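You operate a simulated robot arm through the tools that you are given. There is no shell and no other tool. Be economical: measure what you need, move in short steps, check, and stop when the job is done.

Carry out the task below with a simulated robot arm. There is one attempt and no reset: what you move stays moved.

JOB
Gauge and sort the two pins in the long bench's grey tray.
Fine: under 27.96 mm stand it in the red tray beside it, else in the pin rack; gauge slide back; leave the pins now in the rack alone.

It is judged by the outcome, as a careful person would: the job done as asked, and still so three seconds after it is handed in. It fails if anything else is knocked over, pushed out of place, dropped, spilled or broken.

ROBOT AND FRAMES
A 7-joint arm with a two-finger parallel gripper, fixed in place. Base frame: the origin is at the foot of the arm, x ahead of it, y to its left, z up; the work surface is at about z = 880. Readings come in mm, rad, newtons and seconds.
With the tool pointing down near the work surface it reaches from about 300 to 740 mm from the base axis. Its first joint turns from -2.007 to 2.007 rad. Payload 3.91 kg.
The tool frame sits at the grasp point between the pads (the TCP): z along the fingers, y along the line on which they close. The tips reach 30 mm beyond it. The gripper opens to 110 mm. The fingers are 20 mm wide and 10 mm thick; the gripper's body (48 by 112 mm) begins 55 mm behind the TCP.
Orientation is told as [roll, pitch, yaw] about the base's x, y, z axes, in that order, counted from this pose: with the fingers straight down and closing along the base's y, the tool's x points along the base's -x, its y along +y and its z along -z.

CONTROLS
- The arm moves only by the tool move_arm. Its argument "motion" is a list of rows, each a list of 3 entries, a list of its own where there are three numbers: the shift along the tool's x, y, z in units of 25 mm (1.0 is 25 mm), then the turn, a rotation vector about the tool's x, y, z in units of 5 degrees (1.0 is 5 degrees), then the gripper command, from -1 (shut) to 1 (fully open), values between in proportion. In form: [[[tx, ty, tz], [rx, ry, rz], hand], ...]. A call has 1 to 8 rows; each row shifts and turns the commanded pose from where the row before left it, along the tool's axes as they then stand. A call with a number of a shift or a turn outside -1 to 1 is refused whole. Each row takes 0.2 s and may step no farther than 50 mm and 0.15 rad from the row before; otherwise, or with a gripper value out of range, the whole call is refused. A pose out of reach is approached as far as the arm can. The call stops where the force on the tool passes 40 N (or 10 N more than at its start, if that is more) or the arm is blocked; 0.2 s more then pass. Each finger travels about 108 mm/s and halts on what it meets, pressing with about 39 N; the grip force reading is that of the motor and also rises with nothing between the fingers. The clock runs only during rows and for 0.2 s after the last one: add rows that do not move to give the fingers time. The reply holds the time, the measured pose of the TCP, the force on the tool along the base axes, the opening and the grip force, in the units named above and with some noise, with the torque about the TCP (base axes, N m) and any sound that the robot's microphone picked up.
- Cameras (640 x 400 px; columns grow to the right, rows downward): "scene" is fixed at [220.9, 499.6, 1651.6]; the picture's right is [-0.74, -0.68, 0.00], its down [-0.50, 0.55, -0.67] and it looks along [0.45, -0.49, -0.74] (base axes); focal length 320 px, centre (320, 200). "wrist" rides on the gripper at [72, 17, -103] in the tool frame; the picture's right is [-0.23, 0.97, 0.00], its down [-0.76, -0.18, -0.62] and it looks along [-0.61, -0.14, 0.78] (tool axes); focal length 222 px, centre (320, 200). There is no depth. A picture from a camera that has moved, and an enlarged one, comes with that camera's place and axes in the base frame and with its lens.
- grab_frame(camera): a new picture of that camera. No time passes.
- slide_trunk(by): slides the trunk up (or, below 0, down) by that many mm; the arm rides with it, the base frame stays. It gives what a move gives, with no picture.
- enlarge(camera, box): a new picture of the part [left, top, right, bottom] of that camera's present view, enlarged. No time passes.
- sign_off(): hands the job in; it is judged then, once.

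Work in short steps. Places have to be worked out from the pictures, the camera data and where the tool is seen: move nearer, look again, correct. Check each grasp and each placing, and mend what went wrong. You have 120 turns and 76 pictures in all, those below and enlarged ones among them. Open the gripper and draw the arm clear of the work before you hand the job in, unless the task says otherwise; then end with one line.

The tools are called after "Request:" as a command line: name --argument value ..., lists and objects as JSON in quotes. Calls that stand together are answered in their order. move_arm: Moves the arm, as the interface text tells. Its arguments: {"type":"object","properties":{"motion":{"type":"array","items":{"type":"array"}}},"required":["motion"]} The other tools are called the same way: slide_trunk (by) slides the trunk up or down; grab_frame (camera) takes a picture; enlarge (camera, box) takes an enlarged picture of a part of a camera's view; sign_off () hands the job in.

At the start:

```text
time: 0.0
tcp_pos: [400.6, 132.5, 1286.9]
tcp_rot: [0.001, 0.0, 0.0]
ft_force: [-0.4, 0.4, 0.4]
ft_torque: [0.0, 0.01, -0.01]
grip_width: 109.8
grip_force: 0.1
trunk travel left (down, up): [-875.0, 115.0]
```

scene: 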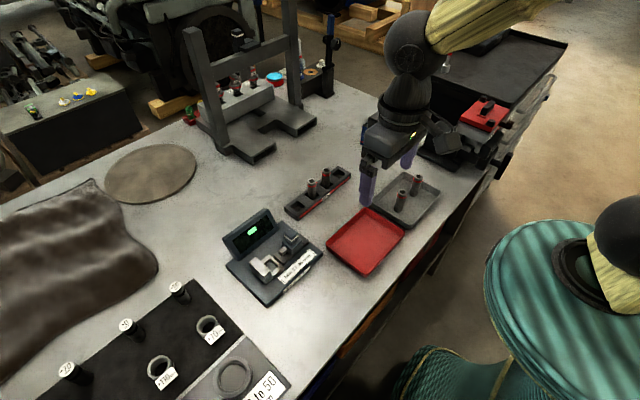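
wrist: 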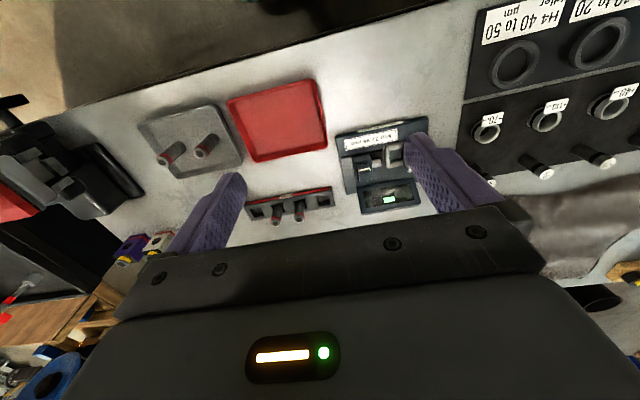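

I'll start by looking closely at the gauge and at the trays and rack.

Request:
enlarge --camera "scene" --box '[210, 190, 340, 310]'

Request:
enlarge --camera "scene" --box '[270, 140, 450, 280]'

Request:
enlarge --camera "wrist" --box '[120, 70, 450, 240]'

```text
3.33 times, centred on (275, 250) of scene
camera zoom: at [220.9, 499.6, 1651.6], right [-0.74, -0.68, 0.0], down [-0.5, 0.55, -0.67], along [0.45, -0.49, -0.74], focal length 1068 px, centre (470, 33)
```

zoom: 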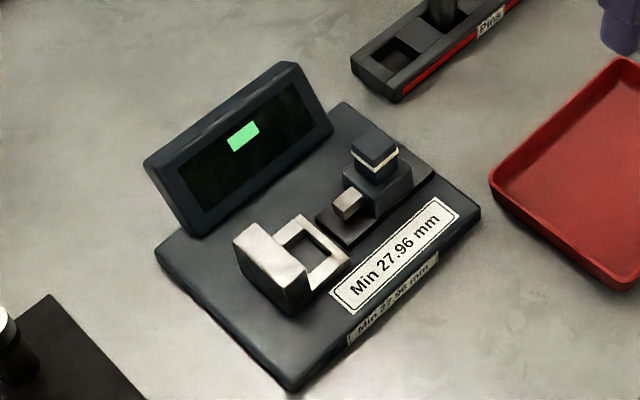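

```text
2.86 times, centred on (360, 210) of scene
camera zoom: at [220.9, 499.6, 1651.6], right [-0.74, -0.68, 0.0], down [-0.5, 0.55, -0.67], along [0.45, -0.49, -0.74], focal length 916 px, centre (206, 171)
```

zoom: 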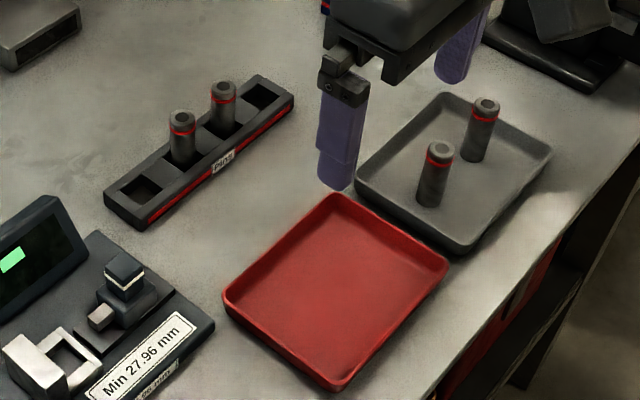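

```text
1.94 times, centred on (285, 155) of wrist
camera zoom: at [328.9, 149.1, 1390.3], right [0.23, 0.97, 0.0], down [0.76, -0.18, 0.62], along [0.61, -0.14, -0.78], focal length 431 px, centre (388, 287)
```

zoom: 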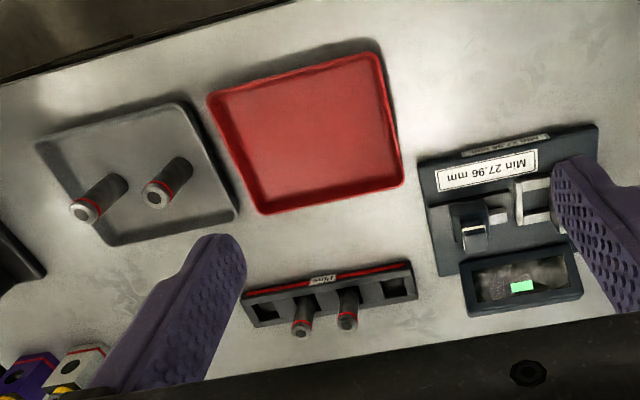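

The pins look about 28 mm in diameter, standing at about (482,-157) and (481,-252). The gauge sits around (622,235), and the empty rack sockets are at about (713,73) and (712,-132). I'll move nearer to the gauge for a detailed view.

Request:
move_arm --motion '[[[0, 0.6, 0.9], [0, 0, 0], 1], [[0, 0.6, 0.9], [0, 0, 0], 1], [[0, 0.6, 0.9], [0, 0, 0], 1], [[0, 0.6, 0.9], [0, 0, 0], 1], [[0, 0.6, 0.9], [0, 0, 0], 1], [[0, 0.6, 0.9], [0, 0, 0], 1], [[0, 0.6, 0.9], [0, 0, 0], 1], [[0, 0.6, 0.9], [0, 0, 0], 1]]'

Request:
grab_frame --camera "wrist"

```text
time: 1.8
tcp_pos: [400.9, 252.0, 1104.6]
tcp_rot: [-0.002, 0.0, -0.001]
ft_force: [-0.5, 0.6, -0.2]
ft_torque: [-0.03, 0.02, -0.02]
grip_width: 109.8
grip_force: 0.2
trunk travel left (down, up): [-875.0, 115.0]
```

```text
70 pictures are left
camera wrist: at [328.2, 268.9, 1209.2], right [0.23, 0.97, 0.0], down [0.76, -0.18, 0.62], along [0.61, -0.14, -0.78], focal length 222 px, centre (320, 200)
```

wrist: 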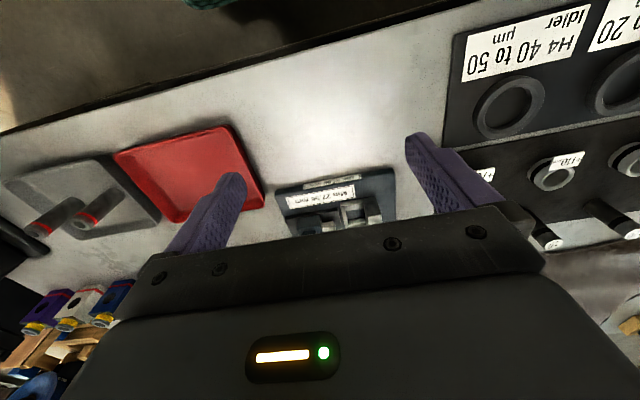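

The gripper body hides the gauge's far side. I'll move forward and see it again.

Request:
move_arm --motion '[[[-1, 0.1, 0], [0, 0, 0], 1], [[-1, 0.1, 0], [0, 0, 0], 1], [[-1, 0.1, 0], [0, 0, 0], 1], [[-1, 0.1, 0], [0, 0, 0], 1], [[-0.6, 0, 0], [0, 0, 0], 1]]'

Request:
enlarge --camera "wrist" --box '[220, 70, 440, 240]'

```text
time: 3.0
tcp_pos: [516.4, 262.9, 1105.0]
tcp_rot: [-0.002, -0.003, -0.001]
ft_force: [1.1, -0.1, 0.0]
ft_torque: [0.01, 0.01, 0.0]
grip_width: 110.0
grip_force: 0.1
trunk travel left (down, up): [-875.0, 115.0]
```

```text
2.35 times, centred on (330, 155) of wrist
camera zoom: at [443.7, 280.0, 1209.9], right [0.23, 0.97, 0.0], down [0.76, -0.18, 0.62], along [0.61, -0.14, -0.78], focal length 523 px, centre (296, 306)
```

zoom: 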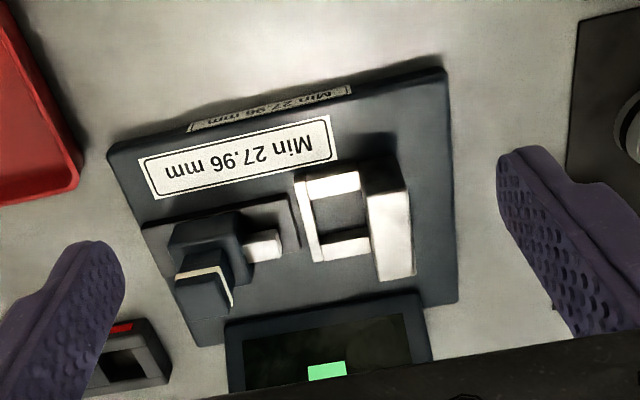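

The gauge is clear: there is a pocket frame against the anvil at about (618,268), and the slide's spindle moves along +y with its knob near (639,172). I'll yaw the tool 90° so the fingers close along x, which keeps them clear of the anvil and spindle.

Request:
move_arm --motion '[[[0, 0, 0], [0, 0, -1], 1], [[0, 0, 0], [0, 0, -1], 1], [[0, 0, 0], [0, 0, -1], 1], [[0, 0, 0], [0, 0, -1], 1], [[0, 0, 0], [0, 0, -1], 1], [[0, 0, 0], [0, 0, -1], 1], [[0, 0, 0], [0, 0, -1], 1], [[0, 0, 0], [0, 0, -1], 1]]'

Request:
move_arm --motion '[[[0, 0, 0], [0, 0, -1], 1], [[0, 0, 0], [0, 0, -1], 1], [[0, 0, 0], [0, 0, -1], 1], [[0, 0, 0], [0, 0, -1], 1], [[0, 0, 0], [0, 0, -1], 1], [[0, 0, 0], [0, 0, -1], 1], [[0, 0, 0], [0, 0, -1], 1], [[0, 0, 0], [0, 0, -1], 1]]'

Request:
move_arm --motion '[[[0, 0, 0], [0, 0, -1], 1], [[0, 0, 0], [0, 0, -1], 1], [[0, 0, 0], [0, 0, 0], 1]]'

Request:
grab_frame --camera "wrist"

Request:
enlarge --camera "scene" --box '[225, 200, 325, 300]'

```text
time: 4.8
tcp_pos: [516.0, 261.4, 1104.7]
tcp_rot: [0.0, 0.002, 0.7]
ft_force: [0.0, -0.3, 0.2]
ft_torque: [0.03, -0.02, -0.03]
grip_width: 110.1
grip_force: 0.1
trunk travel left (down, up): [-875.0, 115.0]
```

```text
time: 6.6
tcp_pos: [516.2, 260.9, 1105.9]
tcp_rot: [0.001, -0.001, 1.397]
ft_force: [-0.8, -0.2, 0.3]
ft_torque: [0.02, -0.01, 0.01]
grip_width: 110.2
grip_force: 0.1
trunk travel left (down, up): [-875.0, 115.0]
```

```text
time: 7.4
tcp_pos: [515.9, 261.4, 1105.6]
tcp_rot: [-0.001, 0.0, 1.572]
ft_force: [-0.5, 1.1, 0.0]
ft_torque: [-0.01, -0.04, -0.02]
grip_width: 110.2
grip_force: 0.0
trunk travel left (down, up): [-875.0, 115.0]
```

```text
68 pictures are left
camera wrist: at [499.9, 189.5, 1210.1], right [-0.97, 0.23, 0.0], down [0.18, 0.76, 0.62], along [0.14, 0.61, -0.78], focal length 222 px, centre (320, 200)
```

wrist: 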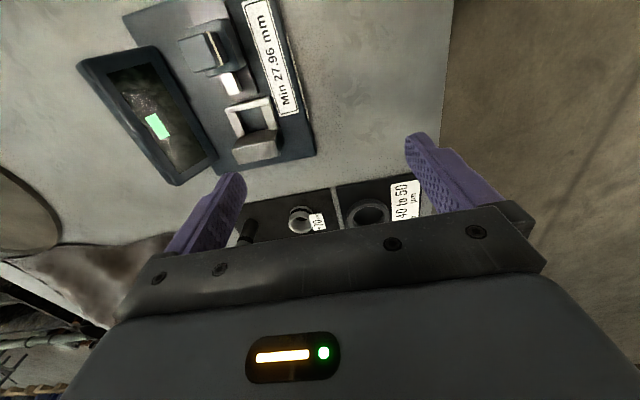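

```text
4.00 times, centred on (275, 250) of scene
camera zoom: at [220.9, 499.6, 1651.6], right [-0.74, -0.68, 0.0], down [-0.5, 0.55, -0.67], along [0.45, -0.49, -0.74], focal length 1282 px, centre (500, 0)
```

zoom: 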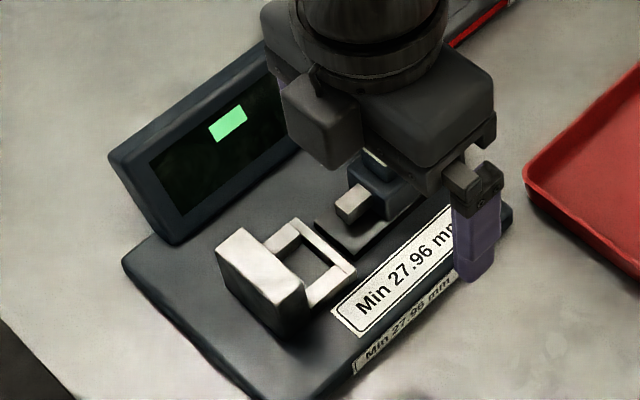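

Tool axes now map so that +tx is −y and +ty is −x. I'll travel over the grey tray at this height and look at the pins.

Request:
move_arm --motion '[[[1, 0.08, 0], [0, 0, 0], 1], [[1, 0.08, 0], [0, 0, 0], 1], [[1, 0.08, 0], [0, 0, 0], 1], [[1, 0.08, 0], [0, 0, 0], 1], [[1, 0.08, 0], [0, 0, 0], 1], [[1, 0.08, 0], [0, 0, 0], 1], [[1, 0.08, 0], [0, 0, 0], 1], [[1, 0.08, 0], [0, 0, 0], 1]]'

Request:
move_arm --motion '[[[1, 0.08, 0], [0, 0, 0], 1], [[1, 0.08, 0], [0, 0, 0], 1], [[1, 0.08, 0], [0, 0, 0], 1], [[1, 0.08, 0], [0, 0, 0], 1], [[1, 0.08, 0], [0, 0, 0], 1], [[1, 0.08, 0], [0, 0, 0], 1], [[1, 0.08, 0], [0, 0, 0], 1], [[1, 0.08, 0], [0, 0, 0], 1]]'

Request:
move_arm --motion '[[[1, 0, 0], [0, 0, 0], 1], [[1, 0, 0], [0, 0, 0], 1], [[0, 0, 0], [0, 0, 0], 1]]'

Request:
grab_frame --camera "wrist"

```text
time: 9.2
tcp_pos: [499.2, 62.4, 1105.3]
tcp_rot: [0.0, 0.001, 1.57]
ft_force: [0.1, 0.1, 0.1]
ft_torque: [0.01, -0.01, -0.03]
grip_width: 110.1
grip_force: 0.1
trunk travel left (down, up): [-875.0, 115.0]
```

```text
time: 11.0
tcp_pos: [482.8, -139.1, 1105.0]
tcp_rot: [0.002, 0.0, 1.573]
ft_force: [-0.1, 0.4, 0.3]
ft_torque: [0.01, -0.03, 0.0]
grip_width: 110.1
grip_force: 0.1
trunk travel left (down, up): [-875.0, 115.0]
```

```text
time: 11.8
tcp_pos: [484.1, -189.3, 1105.3]
tcp_rot: [0.0, 0.0, 1.571]
ft_force: [0.5, -1.1, 0.3]
ft_torque: [0.0, 0.01, 0.0]
grip_width: 110.3
grip_force: 0.0
trunk travel left (down, up): [-875.0, 115.0]
```

```text
66 pictures are left
camera wrist: at [467.4, -260.5, 1209.6], right [-0.97, 0.23, 0.0], down [0.18, 0.76, 0.62], along [0.14, 0.61, -0.78], focal length 222 px, centre (320, 200)
```

wrist: 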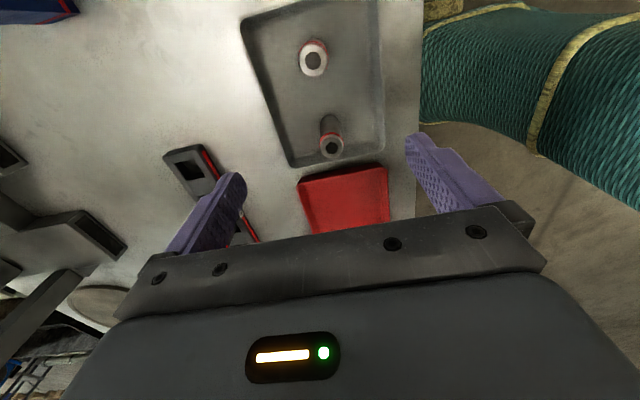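

Triangulating both cameras puts the pin A top at about (478,-143,962) and pin B at about (479,-236). I'll move over A and lower to just above it.

Request:
move_arm --motion '[[[-0.92, 0.12, 0], [0, 0, 0], 0.1], [[-0.92, 0.12, 0], [0, 0, 0], 0.1], [[0, 0, 0.9], [0, 0, 0], 0.1], [[0, 0, 0.9], [0, 0, 0], 0.1], [[0, 0, 0.9], [0, 0, 0], 0.1], [[0, 0, 0.9], [0, 0, 0], 0.1], [[0, 0, 0], [0, 0, 0], 0.1]]'

Request:
grab_frame --camera "wrist"

Request:
enlarge --camera "scene" --box '[340, 120, 480, 240]'

```text
time: 13.4
tcp_pos: [479.0, -142.9, 1015.4]
tcp_rot: [-0.001, 0.002, 1.572]
ft_force: [1.0, 0.1, 0.2]
ft_torque: [-0.02, 0.02, 0.0]
grip_width: 60.8
grip_force: 0.0
trunk travel left (down, up): [-875.0, 115.0]
```

```text
65 pictures are left
camera wrist: at [461.6, -214.5, 1120.1], right [-0.97, 0.23, 0.0], down [0.18, 0.76, 0.62], along [0.14, 0.61, -0.78], focal length 222 px, centre (320, 200)
```

wrist: 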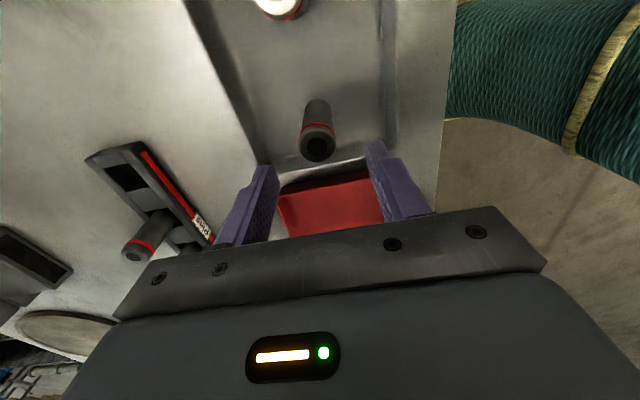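

```text
3.33 times, centred on (410, 180) of scene
camera zoom: at [220.9, 499.6, 1651.6], right [-0.74, -0.68, 0.0], down [-0.5, 0.55, -0.67], along [0.45, -0.49, -0.74], focal length 1068 px, centre (20, 267)
```

zoom: 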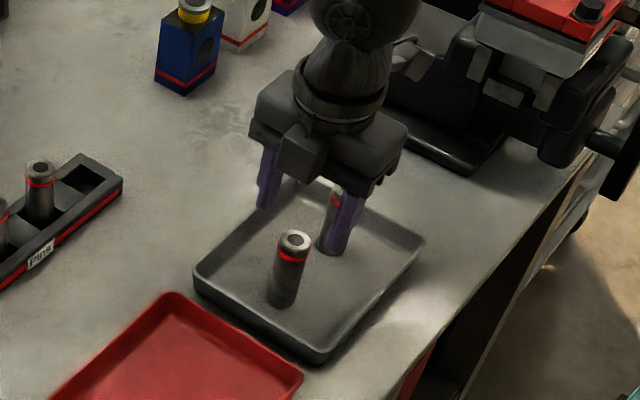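

Pin A's top is at about (479,-143,967), right under the TCP. I'll descend about 70 mm and close on it.

Request:
move_arm --motion '[[[0, 0, 0.7], [0, 0, 0], 0.1], [[0, 0, 0.7], [0, 0, 0], 0.1], [[0, 0, 0.7], [0, 0, 0], 0.1], [[0, 0, 0.7], [0, 0, 0], 0.1], [[0, 0, 0], [0, 0, 0], -0.3], [[0, 0, 0], [0, 0, 0], -1], [[0, 0, 0], [0, 0, 0], -1]]'

Request:
grab_frame --camera "wrist"

```text
time: 15.0
tcp_pos: [478.6, -140.8, 944.9]
tcp_rot: [0.0, 0.001, 1.572]
ft_force: [-0.5, -0.1, 0.4]
ft_torque: [0.02, -0.04, -0.01]
grip_width: 27.3
grip_force: 39.3
trunk travel left (down, up): [-875.0, 115.0]
```

```text
63 pictures are left
camera wrist: at [462.5, -214.1, 1049.7], right [-0.97, 0.23, 0.0], down [0.18, 0.76, 0.62], along [0.14, 0.61, -0.78], focal length 222 px, centre (320, 200)
```

wrist: 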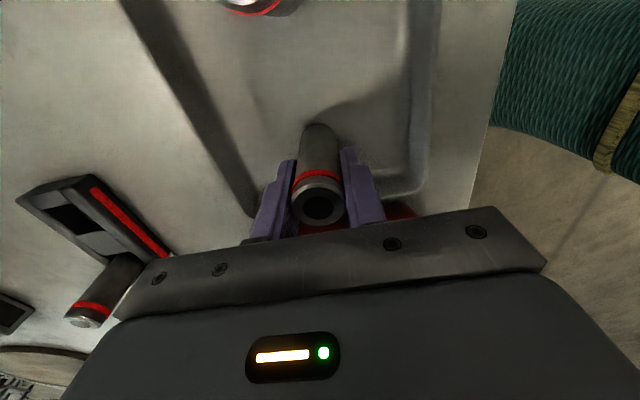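

The pin is gripped at about 27–28 mm. I'll lift it and carry it toward the gauge pocket.

Request:
move_arm --motion '[[[0, 0, -1], [0, 0, 0], -1], [[0, 0, -1], [0, 0, 0], -1], [[0, 0, -1], [0, 0, 0], -1], [[0, 0, -1], [0, 0, 0], -1], [[-1, -0.35, -0.6], [0, 0, 0], -1], [[-1, -0.35, 0], [0, 0, 0], -1], [[-1, -0.35, 0], [0, 0, 0], -1], [[-1, -0.35, 0], [0, 0, 0], -1]]'

Request:
move_arm --motion '[[[-1, -0.35, 0], [0, 0, 0], -1], [[-1, -0.35, 0], [0, 0, 0], -1], [[-1, -0.35, 0], [0, 0, 0], -1], [[-1, -0.35, 0], [0, 0, 0], -1], [[-1, -0.35, 0], [0, 0, 0], -1], [[-1, -0.35, 0], [0, 0, 0], -1], [[-1, -0.35, 0], [0, 0, 0], -1], [[-1, -0.35, 0], [0, 0, 0], -1]]'

Request:
move_arm --motion '[[[-1, -0.35, 0], [0, 0, 0], -1], [[-1, -0.35, 0], [0, 0, 0], -1], [[-0.6, -0.35, 0], [0, 0, 0], -1], [[0, 0, 0], [0, 0, 0], -1]]'

Request:
grab_frame --camera "wrist"

Request:
enlarge --camera "scene" --box '[210, 170, 350, 310]'

```text
time: 16.8
tcp_pos: [512.4, -42.2, 1059.5]
tcp_rot: [0.0, 0.0, 1.57]
ft_force: [0.5, -0.3, -2.5]
ft_torque: [0.01, 0.0, 0.03]
grip_width: 26.8
grip_force: 38.7
trunk travel left (down, up): [-875.0, 115.0]
```

```text
time: 18.6
tcp_pos: [584.2, 159.9, 1059.0]
tcp_rot: [-0.001, 0.002, 1.571]
ft_force: [0.1, 0.4, -1.9]
ft_torque: [0.0, 0.02, 0.01]
grip_width: 26.9
grip_force: 39.0
trunk travel left (down, up): [-875.0, 115.0]
```

```text
time: 19.6
tcp_pos: [608.9, 223.6, 1060.1]
tcp_rot: [0.0, 0.0, 1.57]
ft_force: [-0.1, 0.6, -2.0]
ft_torque: [0.03, 0.02, 0.04]
grip_width: 27.1
grip_force: 38.4
trunk travel left (down, up): [-875.0, 115.0]
```

```text
62 pictures are left
camera wrist: at [593.0, 150.3, 1165.6], right [-0.97, 0.23, 0.0], down [0.18, 0.76, 0.62], along [0.14, 0.61, -0.78], focal length 222 px, centre (320, 200)
```

wrist: 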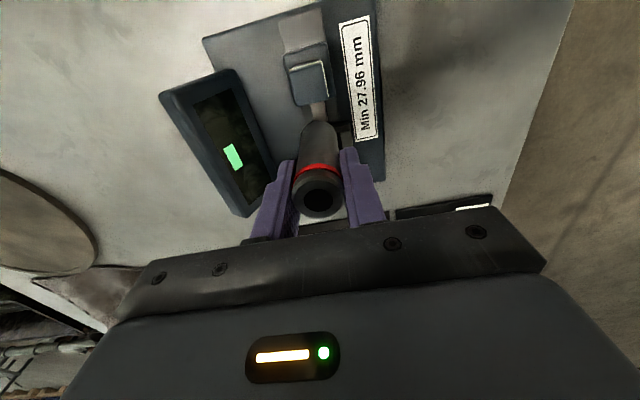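

```text
2.86 times, centred on (280, 240) of scene
camera zoom: at [220.9, 499.6, 1651.6], right [-0.74, -0.68, 0.0], down [-0.5, 0.55, -0.67], along [0.45, -0.49, -0.74], focal length 916 px, centre (434, 86)
```

zoom: 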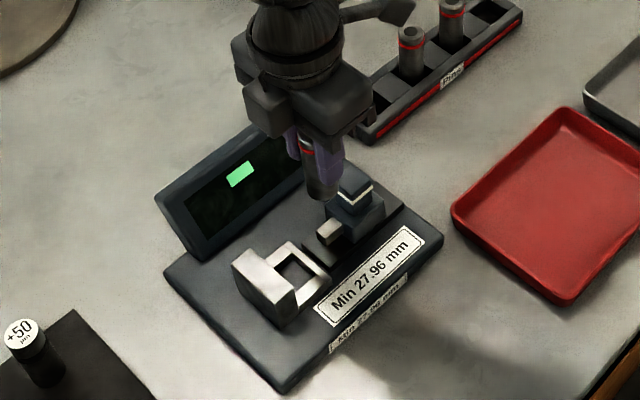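

Re-triangulating with both views puts the pocket centre at about (605,268) with its frame top at about z 925, and the knob top at about (612,182,957). I'll move over the pocket, go a little lower and check.

Request:
move_arm --motion '[[[-0.85, 0.08, 0], [0, 0, 0], -1], [[-0.85, 0.08, 0], [0, 0, 0], -1], [[0, 0, 0.8], [0, 0, 0], -1], [[0, 0, 0.5], [0, 0, 0], -1], [[0, 0, 0], [0, 0, 0], -1]]'

Request:
enlarge --camera "wrist" --box '[200, 40, 440, 220]'

Request:
enlarge --camera "scene" --box '[225, 200, 325, 300]'

```text
time: 20.8
tcp_pos: [606.9, 266.2, 1028.6]
tcp_rot: [0.002, -0.001, 1.57]
ft_force: [0.4, 0.3, -2.7]
ft_torque: [0.0, 0.03, -0.01]
grip_width: 26.9
grip_force: 38.4
trunk travel left (down, up): [-875.0, 115.0]
```

```text
2.22 times, centred on (320, 130) of wrist
camera zoom: at [590.2, 193.4, 1132.8], right [-0.97, 0.23, 0.0], down [0.18, 0.76, 0.62], along [0.14, 0.61, -0.78], focal length 494 px, centre (320, 356)
```

zoom: 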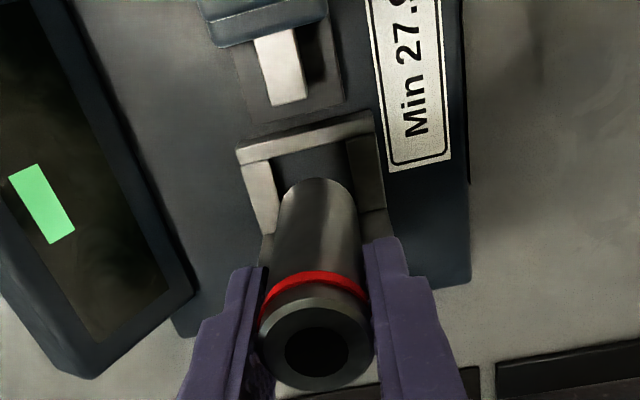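

```text
4.00 times, centred on (275, 250) of scene
camera zoom: at [220.9, 499.6, 1651.6], right [-0.74, -0.68, 0.0], down [-0.5, 0.55, -0.67], along [0.45, -0.49, -0.74], focal length 1282 px, centre (500, 0)
```

zoom: 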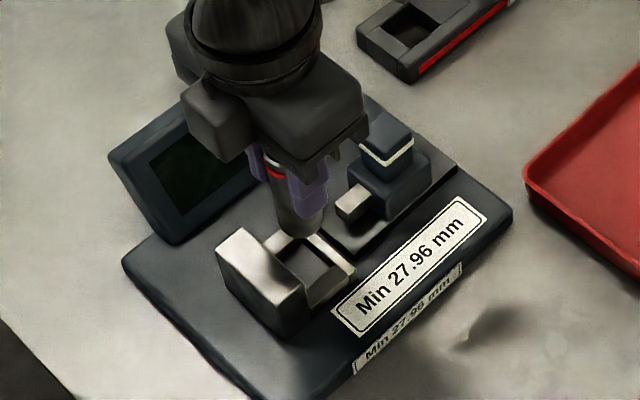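

The pin hangs nearly over the pocket, but the x clearance looks small, so I'll enlarge to measure the pocket precisely.

Request:
enlarge --camera "scene" --box '[275, 240, 319, 282]'

Request:
enlarge --camera "wrist" --box '[280, 80, 360, 150]'

```text
9.52 times, centred on (297, 261) of scene
camera zoom: at [220.9, 499.6, 1651.6], right [-0.74, -0.68, 0.0], down [-0.5, 0.55, -0.67], along [0.45, -0.49, -0.74], focal length 3052 px, centre (539, -381)
```

zoom: 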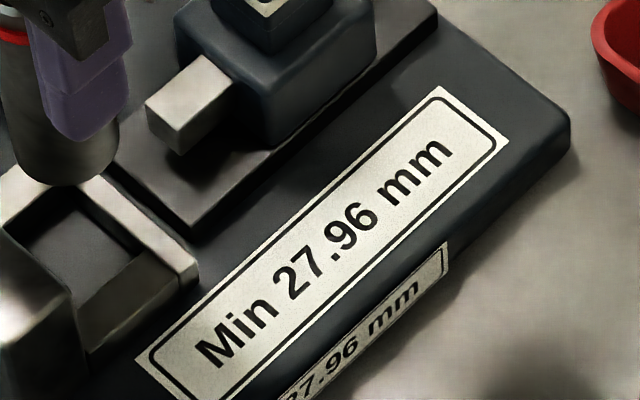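

```text
5.71 times, centred on (320, 115) of wrist
camera zoom: at [590.2, 193.4, 1132.8], right [-0.97, 0.23, 0.0], down [0.18, 0.76, 0.62], along [0.14, 0.61, -0.78], focal length 1269 px, centre (320, 686)
```

zoom: 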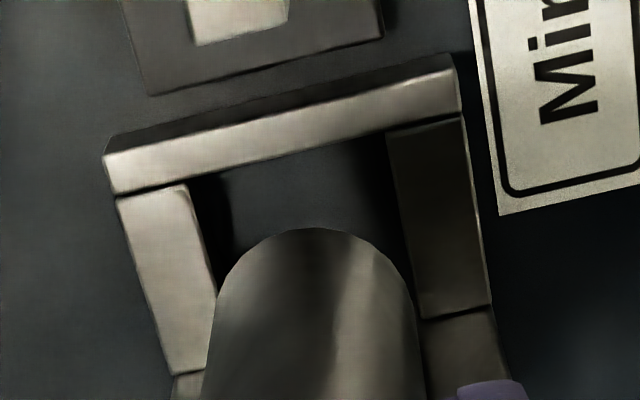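

The pocket is about 33×32 mm, and its centre is near (608.5,266.5). The pin sits about 6.5 mm toward −y in the fingers, so I'll shift by (+1.5,+7), lower 28 mm and check again.

Request:
move_arm --motion '[[[-0.28, -0.06, 0], [0, 0, 0], -1], [[0, 0, 0.56], [0, 0, 0], -1], [[0, 0, 0.56], [0, 0, 0], -1], [[0, 0, 0], [0, 0, 0], -1]]'

Request:
enlarge --camera "wrist" --box '[270, 70, 370, 160]'

Request:
enlarge --camera "scene" --box '[255, 225, 319, 285]'

```text
time: 21.8
tcp_pos: [608.8, 272.7, 999.1]
tcp_rot: [-0.001, 0.0, 1.57]
ft_force: [-0.3, 0.0, -1.3]
ft_torque: [0.03, 0.0, 0.02]
grip_width: 27.1
grip_force: 39.2
trunk travel left (down, up): [-875.0, 115.0]
```

```text
4.44 times, centred on (320, 115) of wrist
camera zoom: at [591.6, 200.4, 1104.3], right [-0.97, 0.23, 0.0], down [0.18, 0.76, 0.62], along [0.14, 0.61, -0.78], focal length 987 px, centre (320, 578)
```

zoom: 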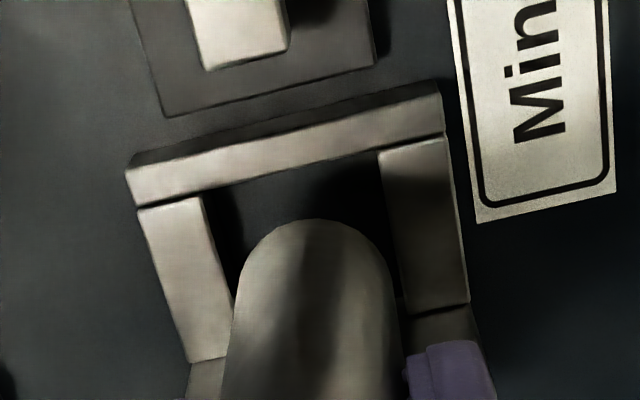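

```text
6.67 times, centred on (287, 255) of scene
camera zoom: at [220.9, 499.6, 1651.6], right [-0.74, -0.68, 0.0], down [-0.5, 0.55, -0.67], along [0.45, -0.49, -0.74], focal length 2137 px, centre (540, -167)
```

zoom: 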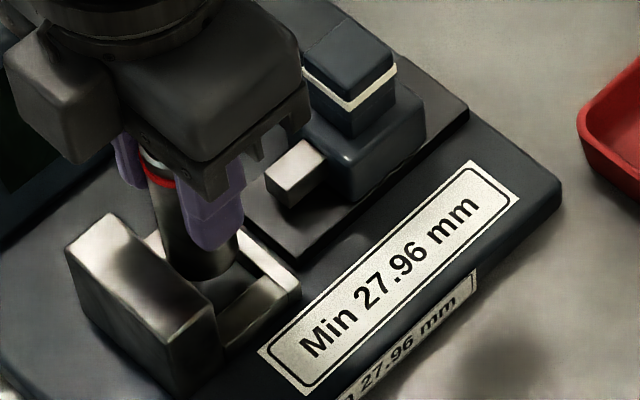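

The pin needs about −2 mm in y and +0.5 mm in x to sit centred in the pocket. I'll correct that and lower gently, watching the force.

Request:
move_arm --motion '[[[0.08, -0.02, 0], [0, 0, 0], -1], [[0, 0, 0.4], [0, 0, 0], -1], [[0, 0, 0.3], [0, 0, 0], -1], [[0, 0, 0], [0, 0, 0], -1]]'

Request:
enlarge --camera "wrist" --box '[270, 70, 370, 160]'

```text
time: 22.8
tcp_pos: [608.6, 271.6, 981.0]
tcp_rot: [0.001, -0.001, 1.57]
ft_force: [0.5, 0.2, -3.0]
ft_torque: [-0.01, -0.01, 0.01]
grip_width: 27.1
grip_force: 38.0
trunk travel left (down, up): [-875.0, 115.0]
```

```text
4.44 times, centred on (320, 115) of wrist
camera zoom: at [591.2, 198.6, 1085.9], right [-0.97, 0.23, 0.0], down [0.18, 0.76, 0.62], along [0.14, 0.61, -0.78], focal length 987 px, centre (320, 578)
```

zoom: 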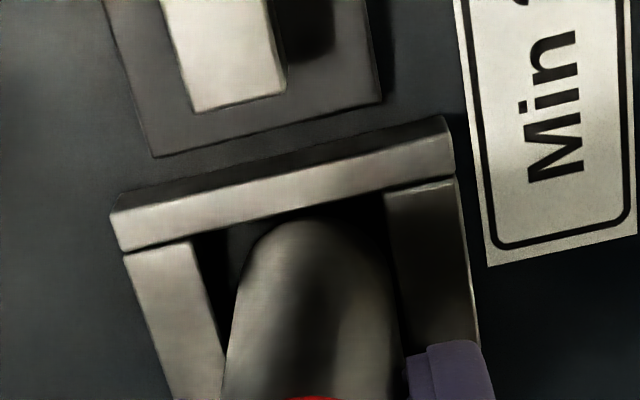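

The pin is right at the frame top with more room on the +x side. I'll nudge it +1.4 mm in x and +0.5 mm in y and keep lowering.

Request:
move_arm --motion '[[[-0.02, -0.056, 0], [0, 0, 0], -1], [[0, 0, 0.2], [0, 0, 0], -1], [[0, 0, 0.2], [0, 0, 0], -1], [[0, 0, 0], [0, 0, 0], -1]]'

Request:
enlarge --camera "wrist" --box '[270, 70, 370, 160]'

```text
time: 23.8
tcp_pos: [610.7, 271.8, 971.9]
tcp_rot: [0.002, 0.0, 1.57]
ft_force: [-0.1, 0.1, -2.0]
ft_torque: [0.0, 0.0, -0.01]
grip_width: 27.0
grip_force: 39.7
trunk travel left (down, up): [-875.0, 115.0]
```

```text
4.44 times, centred on (320, 115) of wrist
camera zoom: at [593.6, 199.3, 1077.2], right [-0.97, 0.23, 0.0], down [0.18, 0.76, 0.62], along [0.14, 0.61, -0.78], focal length 987 px, centre (320, 578)
```

zoom: 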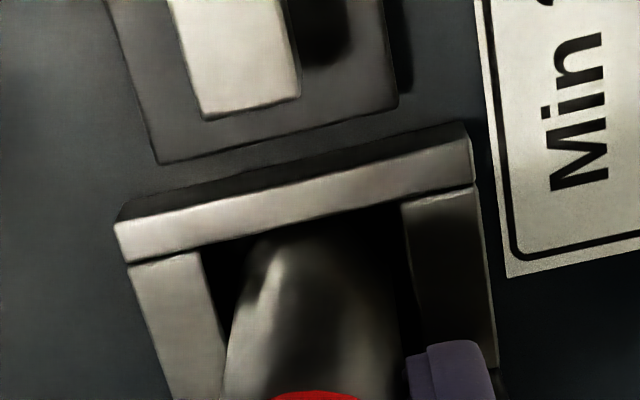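

The pin has entered the pocket without contact. I'll continue in small steps until it touches the floor.

Request:
move_arm --motion '[[[0, 0, 0.12], [0, 0, 0], -1], [[0, 0, 0.12], [0, 0, 0], -1], [[0, 0, 0.12], [0, 0, 0], -1], [[0, 0, 0], [0, 0, 0], -1]]'

Request:
grab_frame --camera "wrist"

Request:
enlarge --camera "scene" --box '[255, 225, 319, 285]'

```text
time: 24.8
tcp_pos: [609.9, 270.5, 967.7]
tcp_rot: [-0.006, -0.005, 1.57]
ft_force: [6.8, 1.4, 24.2]
ft_torque: [-0.08, -0.49, 0.04]
grip_width: 27.3
grip_force: 38.9
trunk travel left (down, up): [-875.0, 115.0]
```

```text
52 pictures are left
camera wrist: at [592.6, 198.9, 1071.6], right [-0.97, 0.23, 0.0], down [0.17, 0.76, 0.63], along [0.15, 0.61, -0.78], focal length 222 px, centre (320, 200)
```

wrist: 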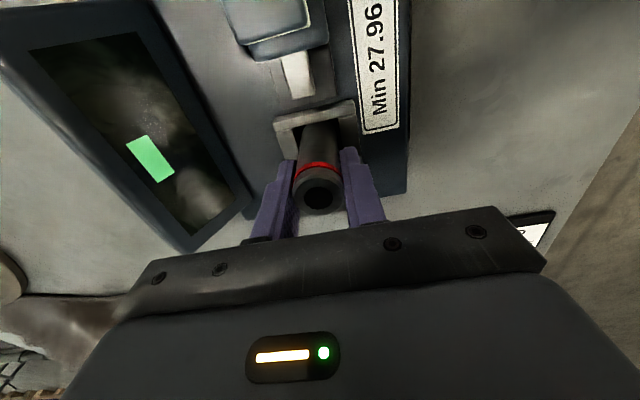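

```text
6.67 times, centred on (287, 255) of scene
camera zoom: at [220.9, 499.6, 1651.6], right [-0.74, -0.68, 0.0], down [-0.5, 0.55, -0.67], along [0.45, -0.49, -0.74], focal length 2137 px, centre (540, -167)
```

zoom: 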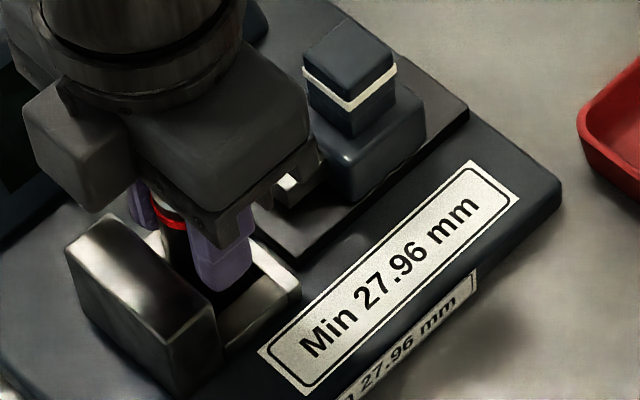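

Contact at about 24 N, and the torque points to the pin's bottom centre, so it is on the pocket floor. I'll relieve the load, open slightly and check that it stands.

Request:
move_arm --motion '[[[0, 0, -0.16], [0, 0, 0], -1], [[0, 0, 0], [0, 0, 0], -0.2], [[0, 0, 0], [0, 0, 0], -0.2], [[0, 0, 0], [0, 0, 0], -0.2]]'

Request:
enlarge --camera "wrist" --box '[240, 70, 400, 220]'

```text
time: 25.8
tcp_pos: [608.9, 269.8, 967.7]
tcp_rot: [0.0, 0.001, 1.57]
ft_force: [-1.1, 0.2, 0.1]
ft_torque: [0.0, 0.03, -0.01]
grip_width: 44.1
grip_force: 0.1
trunk travel left (down, up): [-875.0, 115.0]
```

```text
2.67 times, centred on (320, 145) of wrist
camera zoom: at [592.2, 198.6, 1072.7], right [-0.97, 0.23, 0.0], down [0.18, 0.76, 0.62], along [0.14, 0.61, -0.78], focal length 592 px, centre (320, 347)
```

zoom: 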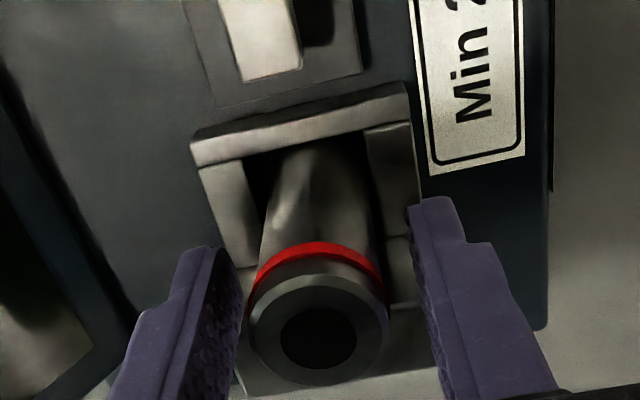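

The pin stands in the pocket. I'll rise clear and move over the slide knob.

Request:
move_arm --motion '[[[0, 0, -0.9], [0, 0, 0], -0.2], [[0, 0, -0.9], [0, 0, 0], -0.2], [[0, 0, -0.9], [0, 0, 0], -0.2], [[0.9, 0, 0], [0, 0, 0], -0.2], [[0.9, 0, 0], [0, 0, 0], -0.2], [[0.9, 0, 0], [0, 0, 0], -0.2], [[0.8, 0, 0], [0, 0, 0], -0.2], [[0, 0, 0], [0, 0, 0], -0.2]]'

Request:
grab_frame --camera "wrist"

Request:
enlarge --camera "scene" --box '[225, 200, 325, 300]'

```text
time: 27.6
tcp_pos: [609.7, 184.4, 1034.5]
tcp_rot: [-0.001, 0.0, 1.57]
ft_force: [-0.6, 0.4, -0.7]
ft_torque: [-0.01, -0.02, 0.02]
grip_width: 44.0
grip_force: 0.0
trunk travel left (down, up): [-875.0, 115.0]
```

```text
49 pictures are left
camera wrist: at [592.0, 110.7, 1139.2], right [-0.97, 0.23, 0.0], down [0.18, 0.76, 0.62], along [0.14, 0.61, -0.78], focal length 222 px, centre (320, 200)
```

wrist: 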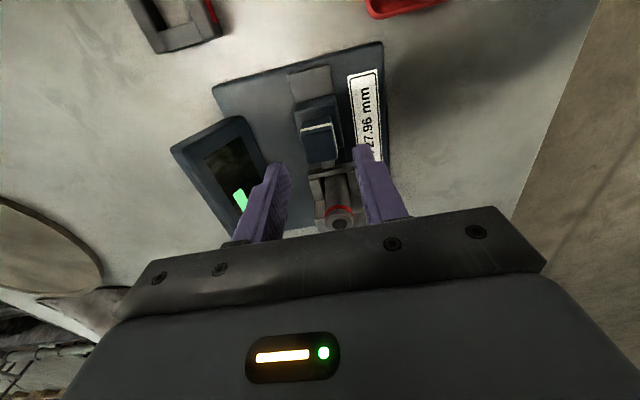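

```text
4.00 times, centred on (275, 250) of scene
camera zoom: at [220.9, 499.6, 1651.6], right [-0.74, -0.68, 0.0], down [-0.5, 0.55, -0.67], along [0.45, -0.49, -0.74], focal length 1282 px, centre (500, 0)
```

zoom: 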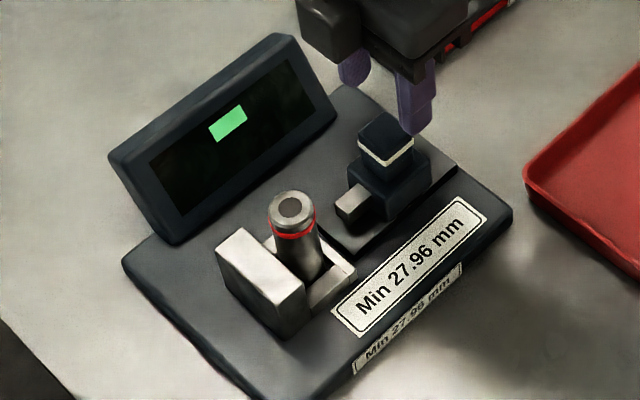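

The pin stands in the pocket next to the anvil. The knob (about 30 mm wide, top at about z 957) is under the TCP, so I'll open to 60 mm, descend around it and close.

Request:
move_arm --motion '[[[0, 0, 0], [0, 0, 0], 0.1], [[-0.04, 0, 0.8], [0, 0, 0], 0.1], [[0, 0, 0.8], [0, 0, 0], 0.1], [[0, 0, 0.8], [0, 0, 0], 0.1], [[0, 0, 0.2], [0, 0, 0], 0.1], [[0, 0, 0], [0, 0, 0], 0.1]]'

Request:
enlarge --camera "wrist" --box '[220, 60, 420, 240]'

Request:
enlarge --camera "scene" --box '[225, 200, 325, 300]'

```text
time: 29.0
tcp_pos: [611.4, 185.8, 970.0]
tcp_rot: [0.0, -0.001, 1.569]
ft_force: [0.3, 0.4, -0.5]
ft_torque: [0.0, -0.03, 0.01]
grip_width: 60.3
grip_force: 0.1
trunk travel left (down, up): [-875.0, 115.0]
```

```text
2.22 times, centred on (320, 150) of wrist
camera zoom: at [594.0, 112.8, 1074.7], right [-0.97, 0.23, 0.0], down [0.18, 0.76, 0.62], along [0.14, 0.61, -0.78], focal length 494 px, centre (320, 311)
```

zoom: 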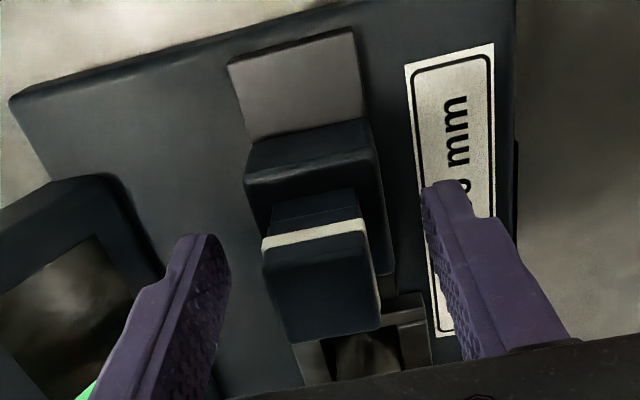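

```text
4.00 times, centred on (275, 250) of scene
camera zoom: at [220.9, 499.6, 1651.6], right [-0.74, -0.68, 0.0], down [-0.5, 0.55, -0.67], along [0.45, -0.49, -0.74], focal length 1282 px, centre (500, 0)
```

zoom: 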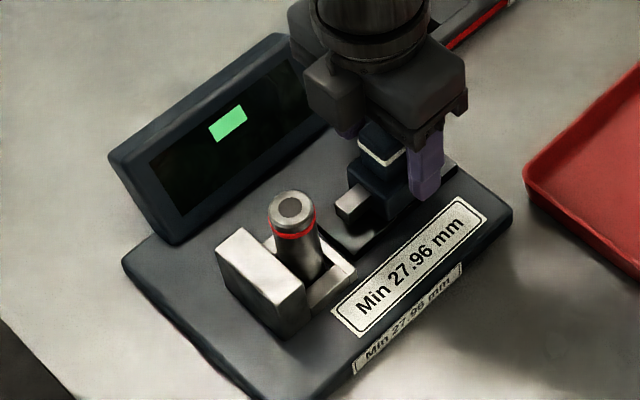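

The knob is centred between the fingers, so I'll close on it.

Request:
move_arm --motion '[[[0, 0, 0], [0, 0, 0], -0.3], [[0, 0, 0], [0, 0, 0], -1], [[0, 0, 0], [0, 0, 0], -1]]'

Request:
enlarge --camera "scene" --box '[225, 200, 325, 300]'

```text
time: 29.8
tcp_pos: [611.5, 186.4, 969.9]
tcp_rot: [0.002, 0.001, 1.572]
ft_force: [-4.6, 1.0, -1.1]
ft_torque: [0.07, 0.02, -0.01]
grip_width: 25.8
grip_force: 45.0
trunk travel left (down, up): [-875.0, 115.0]
```

```text
4.00 times, centred on (275, 250) of scene
camera zoom: at [220.9, 499.6, 1651.6], right [-0.74, -0.68, 0.0], down [-0.5, 0.55, -0.67], along [0.45, -0.49, -0.74], focal length 1282 px, centre (500, 0)
```

zoom: 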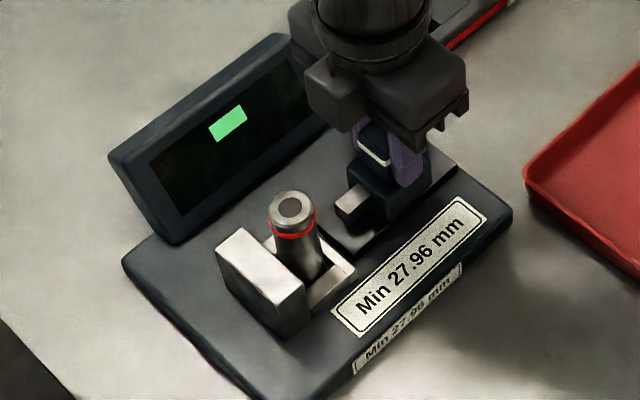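

I have hold of the knob. I'll push the slide toward the pin in small steps.

Request:
move_arm --motion '[[[-0.2, 0, 0], [0, 0, 0], -1], [[-0.2, 0, 0], [0, 0, 0], -1], [[-0.2, 0, 0], [0, 0, 0], -1], [[0, 0, 0], [0, 0, 0], -1]]'

Request:
enlarge --camera "scene" --box '[225, 200, 325, 300]'

```text
time: 30.8
tcp_pos: [609.8, 200.4, 969.4]
tcp_rot: [0.0, -0.001, 1.571]
ft_force: [-0.6, 0.7, -0.7]
ft_torque: [-0.74, 0.06, -0.07]
grip_width: 26.1
grip_force: 44.9
trunk travel left (down, up): [-875.0, 115.0]
```

```text
4.00 times, centred on (275, 250) of scene
camera zoom: at [220.9, 499.6, 1651.6], right [-0.74, -0.68, 0.0], down [-0.5, 0.55, -0.67], along [0.45, -0.49, -0.74], focal length 1282 px, centre (500, 0)
```

zoom: 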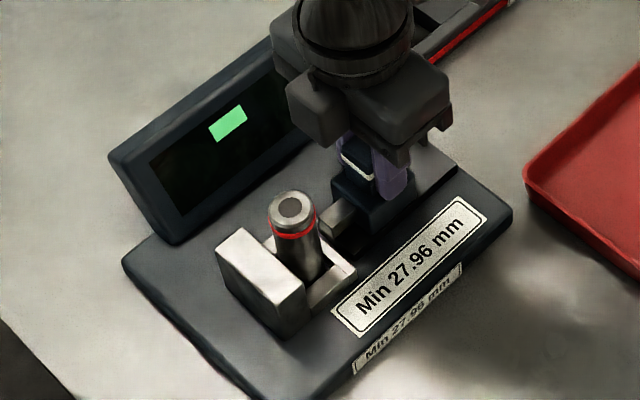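

The slide follows smoothly. I'll keep pushing until it meets the pin.

Request:
move_arm --motion '[[[-0.2, 0, 0], [0, 0, 0], -1], [[-0.2, 0, 0], [0, 0, 0], -1], [[-0.2, 0, 0], [0, 0, 0], -1], [[0, 0, 0], [0, 0, 0], -1]]'

Request:
enlarge --camera "scene" --box '[225, 200, 325, 300]'

```text
time: 31.8
tcp_pos: [609.7, 214.9, 969.9]
tcp_rot: [0.0, 0.0, 1.569]
ft_force: [1.3, -8.2, 1.3]
ft_torque: [0.19, -0.16, 0.21]
grip_width: 25.9
grip_force: 45.2
trunk travel left (down, up): [-875.0, 115.0]
```

```text
4.00 times, centred on (275, 250) of scene
camera zoom: at [220.9, 499.6, 1651.6], right [-0.74, -0.68, 0.0], down [-0.5, 0.55, -0.67], along [0.45, -0.49, -0.74], focal length 1282 px, centre (500, 0)
```

zoom: 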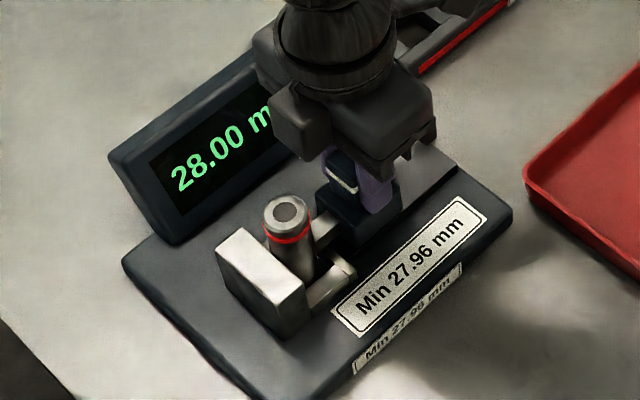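

The display shows 28.00 mm. I'll press slightly more to confirm the reading is stable.

Request:
move_arm --motion '[[[-0.06, 0, 0], [0, 0, 0], -1], [[0, 0, 0], [0, 0, 0], -1]]'

Request:
enlarge --camera "scene" --box '[240, 205, 310, 265]'

```text
time: 32.4
tcp_pos: [610.4, 212.8, 969.3]
tcp_rot: [0.0, 0.001, 1.569]
ft_force: [1.1, -15.8, 0.0]
ft_torque: [0.0, -0.2, 0.17]
grip_width: 25.9
grip_force: 45.2
trunk travel left (down, up): [-875.0, 115.0]
```

```text
6.67 times, centred on (275, 235) of scene
camera zoom: at [220.9, 499.6, 1651.6], right [-0.74, -0.68, 0.0], down [-0.5, 0.55, -0.67], along [0.45, -0.49, -0.74], focal length 2137 px, centre (620, -33)
```

zoom: 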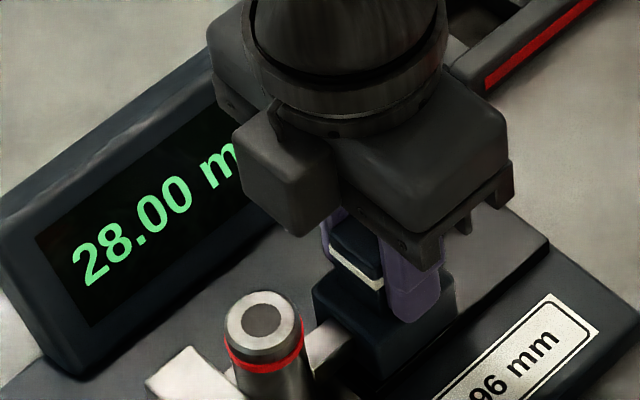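

The reading is a steady 28.00 mm, so pin A is rack-worthy. I'll pull the slide back to where it started (knob TCP y about 186).

Request:
move_arm --motion '[[[0.3, 0, 0], [0, 0, 0], -1], [[0.3, 0, 0], [0, 0, 0], -1], [[0.3, 0, 0], [0, 0, 0], -1], [[0.3, 0, 0], [0, 0, 0], -1], [[0.06, 0, 0], [0, 0, 0], -1], [[0, 0, 0], [0, 0, 0], -1]]'

Request:
enlarge --camera "scene" --box '[225, 200, 325, 300]'

```text
time: 33.8
tcp_pos: [609.0, 185.3, 970.2]
tcp_rot: [0.0, -0.001, 1.571]
ft_force: [2.4, 4.0, 5.1]
ft_torque: [0.38, 0.26, -0.16]
grip_width: 25.7
grip_force: 44.6
trunk travel left (down, up): [-875.0, 115.0]
```

```text
4.00 times, centred on (275, 250) of scene
camera zoom: at [220.9, 499.6, 1651.6], right [-0.74, -0.68, 0.0], down [-0.5, 0.55, -0.67], along [0.45, -0.49, -0.74], focal length 1282 px, centre (500, 0)
```

zoom: 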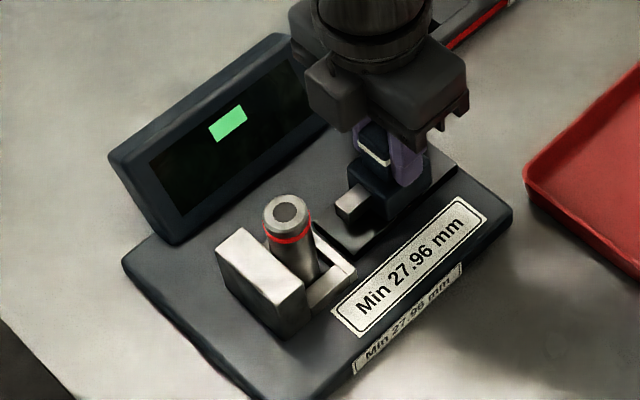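

The slide is against its stop and the display is blank again. I'll release, rise and move back over the pin.

Request:
move_arm --motion '[[[0, 0, 0], [0, 0, 0], -0.1], [[0, 0, 0], [0, 0, 0], 0.1], [[0, 0, -0.9], [0, 0, 0], 0.1], [[0, 0, -0.9], [0, 0, 0], 0.1], [[0, 0, -0.8], [0, 0, 0], 0.1], [[-1, 0, 0], [0, 0, 0], 0.1], [[-1, 0, 0], [0, 0, 0], 0.1], [[-1, 0, 0], [0, 0, 0], 0.1]]'

Request:
move_arm --motion '[[[-0.24, 0, 0], [0, 0, 0], 0.1], [[0, 0, 0], [0, 0, 0], 0.1]]'

Request:
grab_frame --camera "wrist"

```text
time: 35.6
tcp_pos: [609.0, 261.3, 1036.4]
tcp_rot: [0.0, -0.001, 1.569]
ft_force: [-0.1, 0.7, -0.2]
ft_torque: [-0.01, 0.01, 0.03]
grip_width: 60.5
grip_force: 0.0
trunk travel left (down, up): [-875.0, 115.0]
```

```text
time: 36.2
tcp_pos: [609.3, 265.3, 1036.4]
tcp_rot: [0.0, 0.0, 1.572]
ft_force: [-0.6, 0.2, 0.3]
ft_torque: [0.02, 0.04, -0.03]
grip_width: 60.7
grip_force: 0.0
trunk travel left (down, up): [-875.0, 115.0]
```

```text
40 pictures are left
camera wrist: at [592.3, 192.5, 1140.8], right [-0.97, 0.23, 0.0], down [0.18, 0.76, 0.62], along [0.14, 0.61, -0.78], focal length 222 px, centre (320, 200)
```

wrist: 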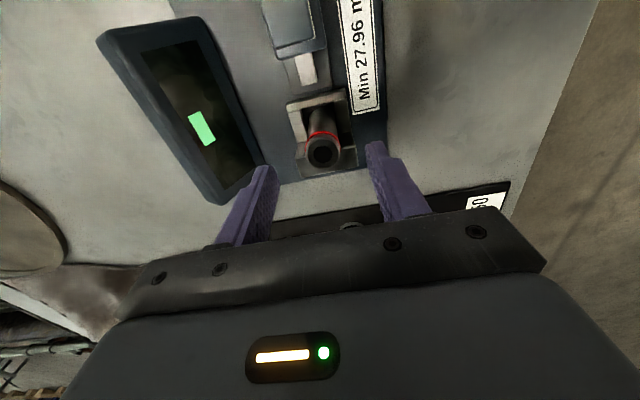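

The pin is within about 2 mm of the TCP in y. I'll descend, grip and lift.

Request:
move_arm --motion '[[[-0.06, 0, 0.8], [0, 0, 0], 0.1], [[0, 0, 0.8], [0, 0, 0], 0.1], [[0, 0, 0.8], [0, 0, 0], 0.1], [[0, 0, 0.3], [0, 0, 0], 0.1], [[0, 0, 0], [0, 0, 0], -0.3], [[0, 0, 0], [0, 0, 0], -1], [[0, 0, 0], [0, 0, 0], -1]]'

Request:
move_arm --motion '[[[0, 0, -0.6], [0, 0, 0], -1], [[0, 0, -0.9], [0, 0, 0], -1], [[0, 0, -0.9], [0, 0, 0], -1], [[0, 0, -1], [0, 0, 0], -1], [[0, 0, 0], [0, 0, 0], -1]]'

Request:
enlarge --camera "wrist" --box '[220, 60, 420, 240]'

```text
time: 37.8
tcp_pos: [609.6, 266.3, 967.2]
tcp_rot: [0.0, 0.001, 1.571]
ft_force: [0.6, -0.8, -0.3]
ft_torque: [0.0, -0.1, -0.03]
grip_width: 27.2
grip_force: 38.8
trunk travel left (down, up): [-875.0, 115.0]
```

```text
time: 39.0
tcp_pos: [610.0, 266.8, 1053.1]
tcp_rot: [0.0, 0.0, 1.571]
ft_force: [-0.7, 0.2, -2.2]
ft_torque: [-0.01, 0.02, -0.04]
grip_width: 27.1
grip_force: 38.8
trunk travel left (down, up): [-875.0, 115.0]
```

```text
2.22 times, centred on (320, 150) of wrist
camera zoom: at [593.1, 194.7, 1157.3], right [-0.97, 0.23, 0.0], down [0.18, 0.76, 0.62], along [0.14, 0.61, -0.78], focal length 494 px, centre (320, 311)
```

zoom: 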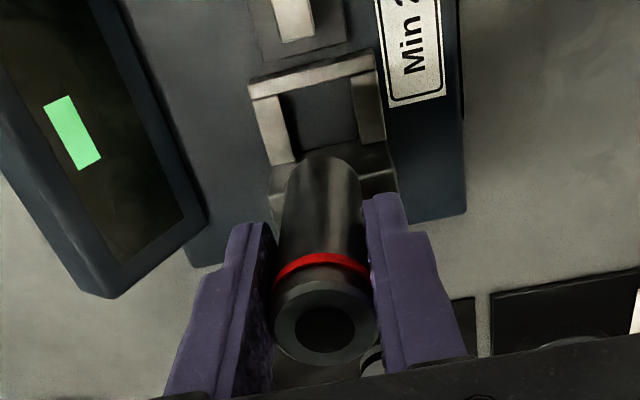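

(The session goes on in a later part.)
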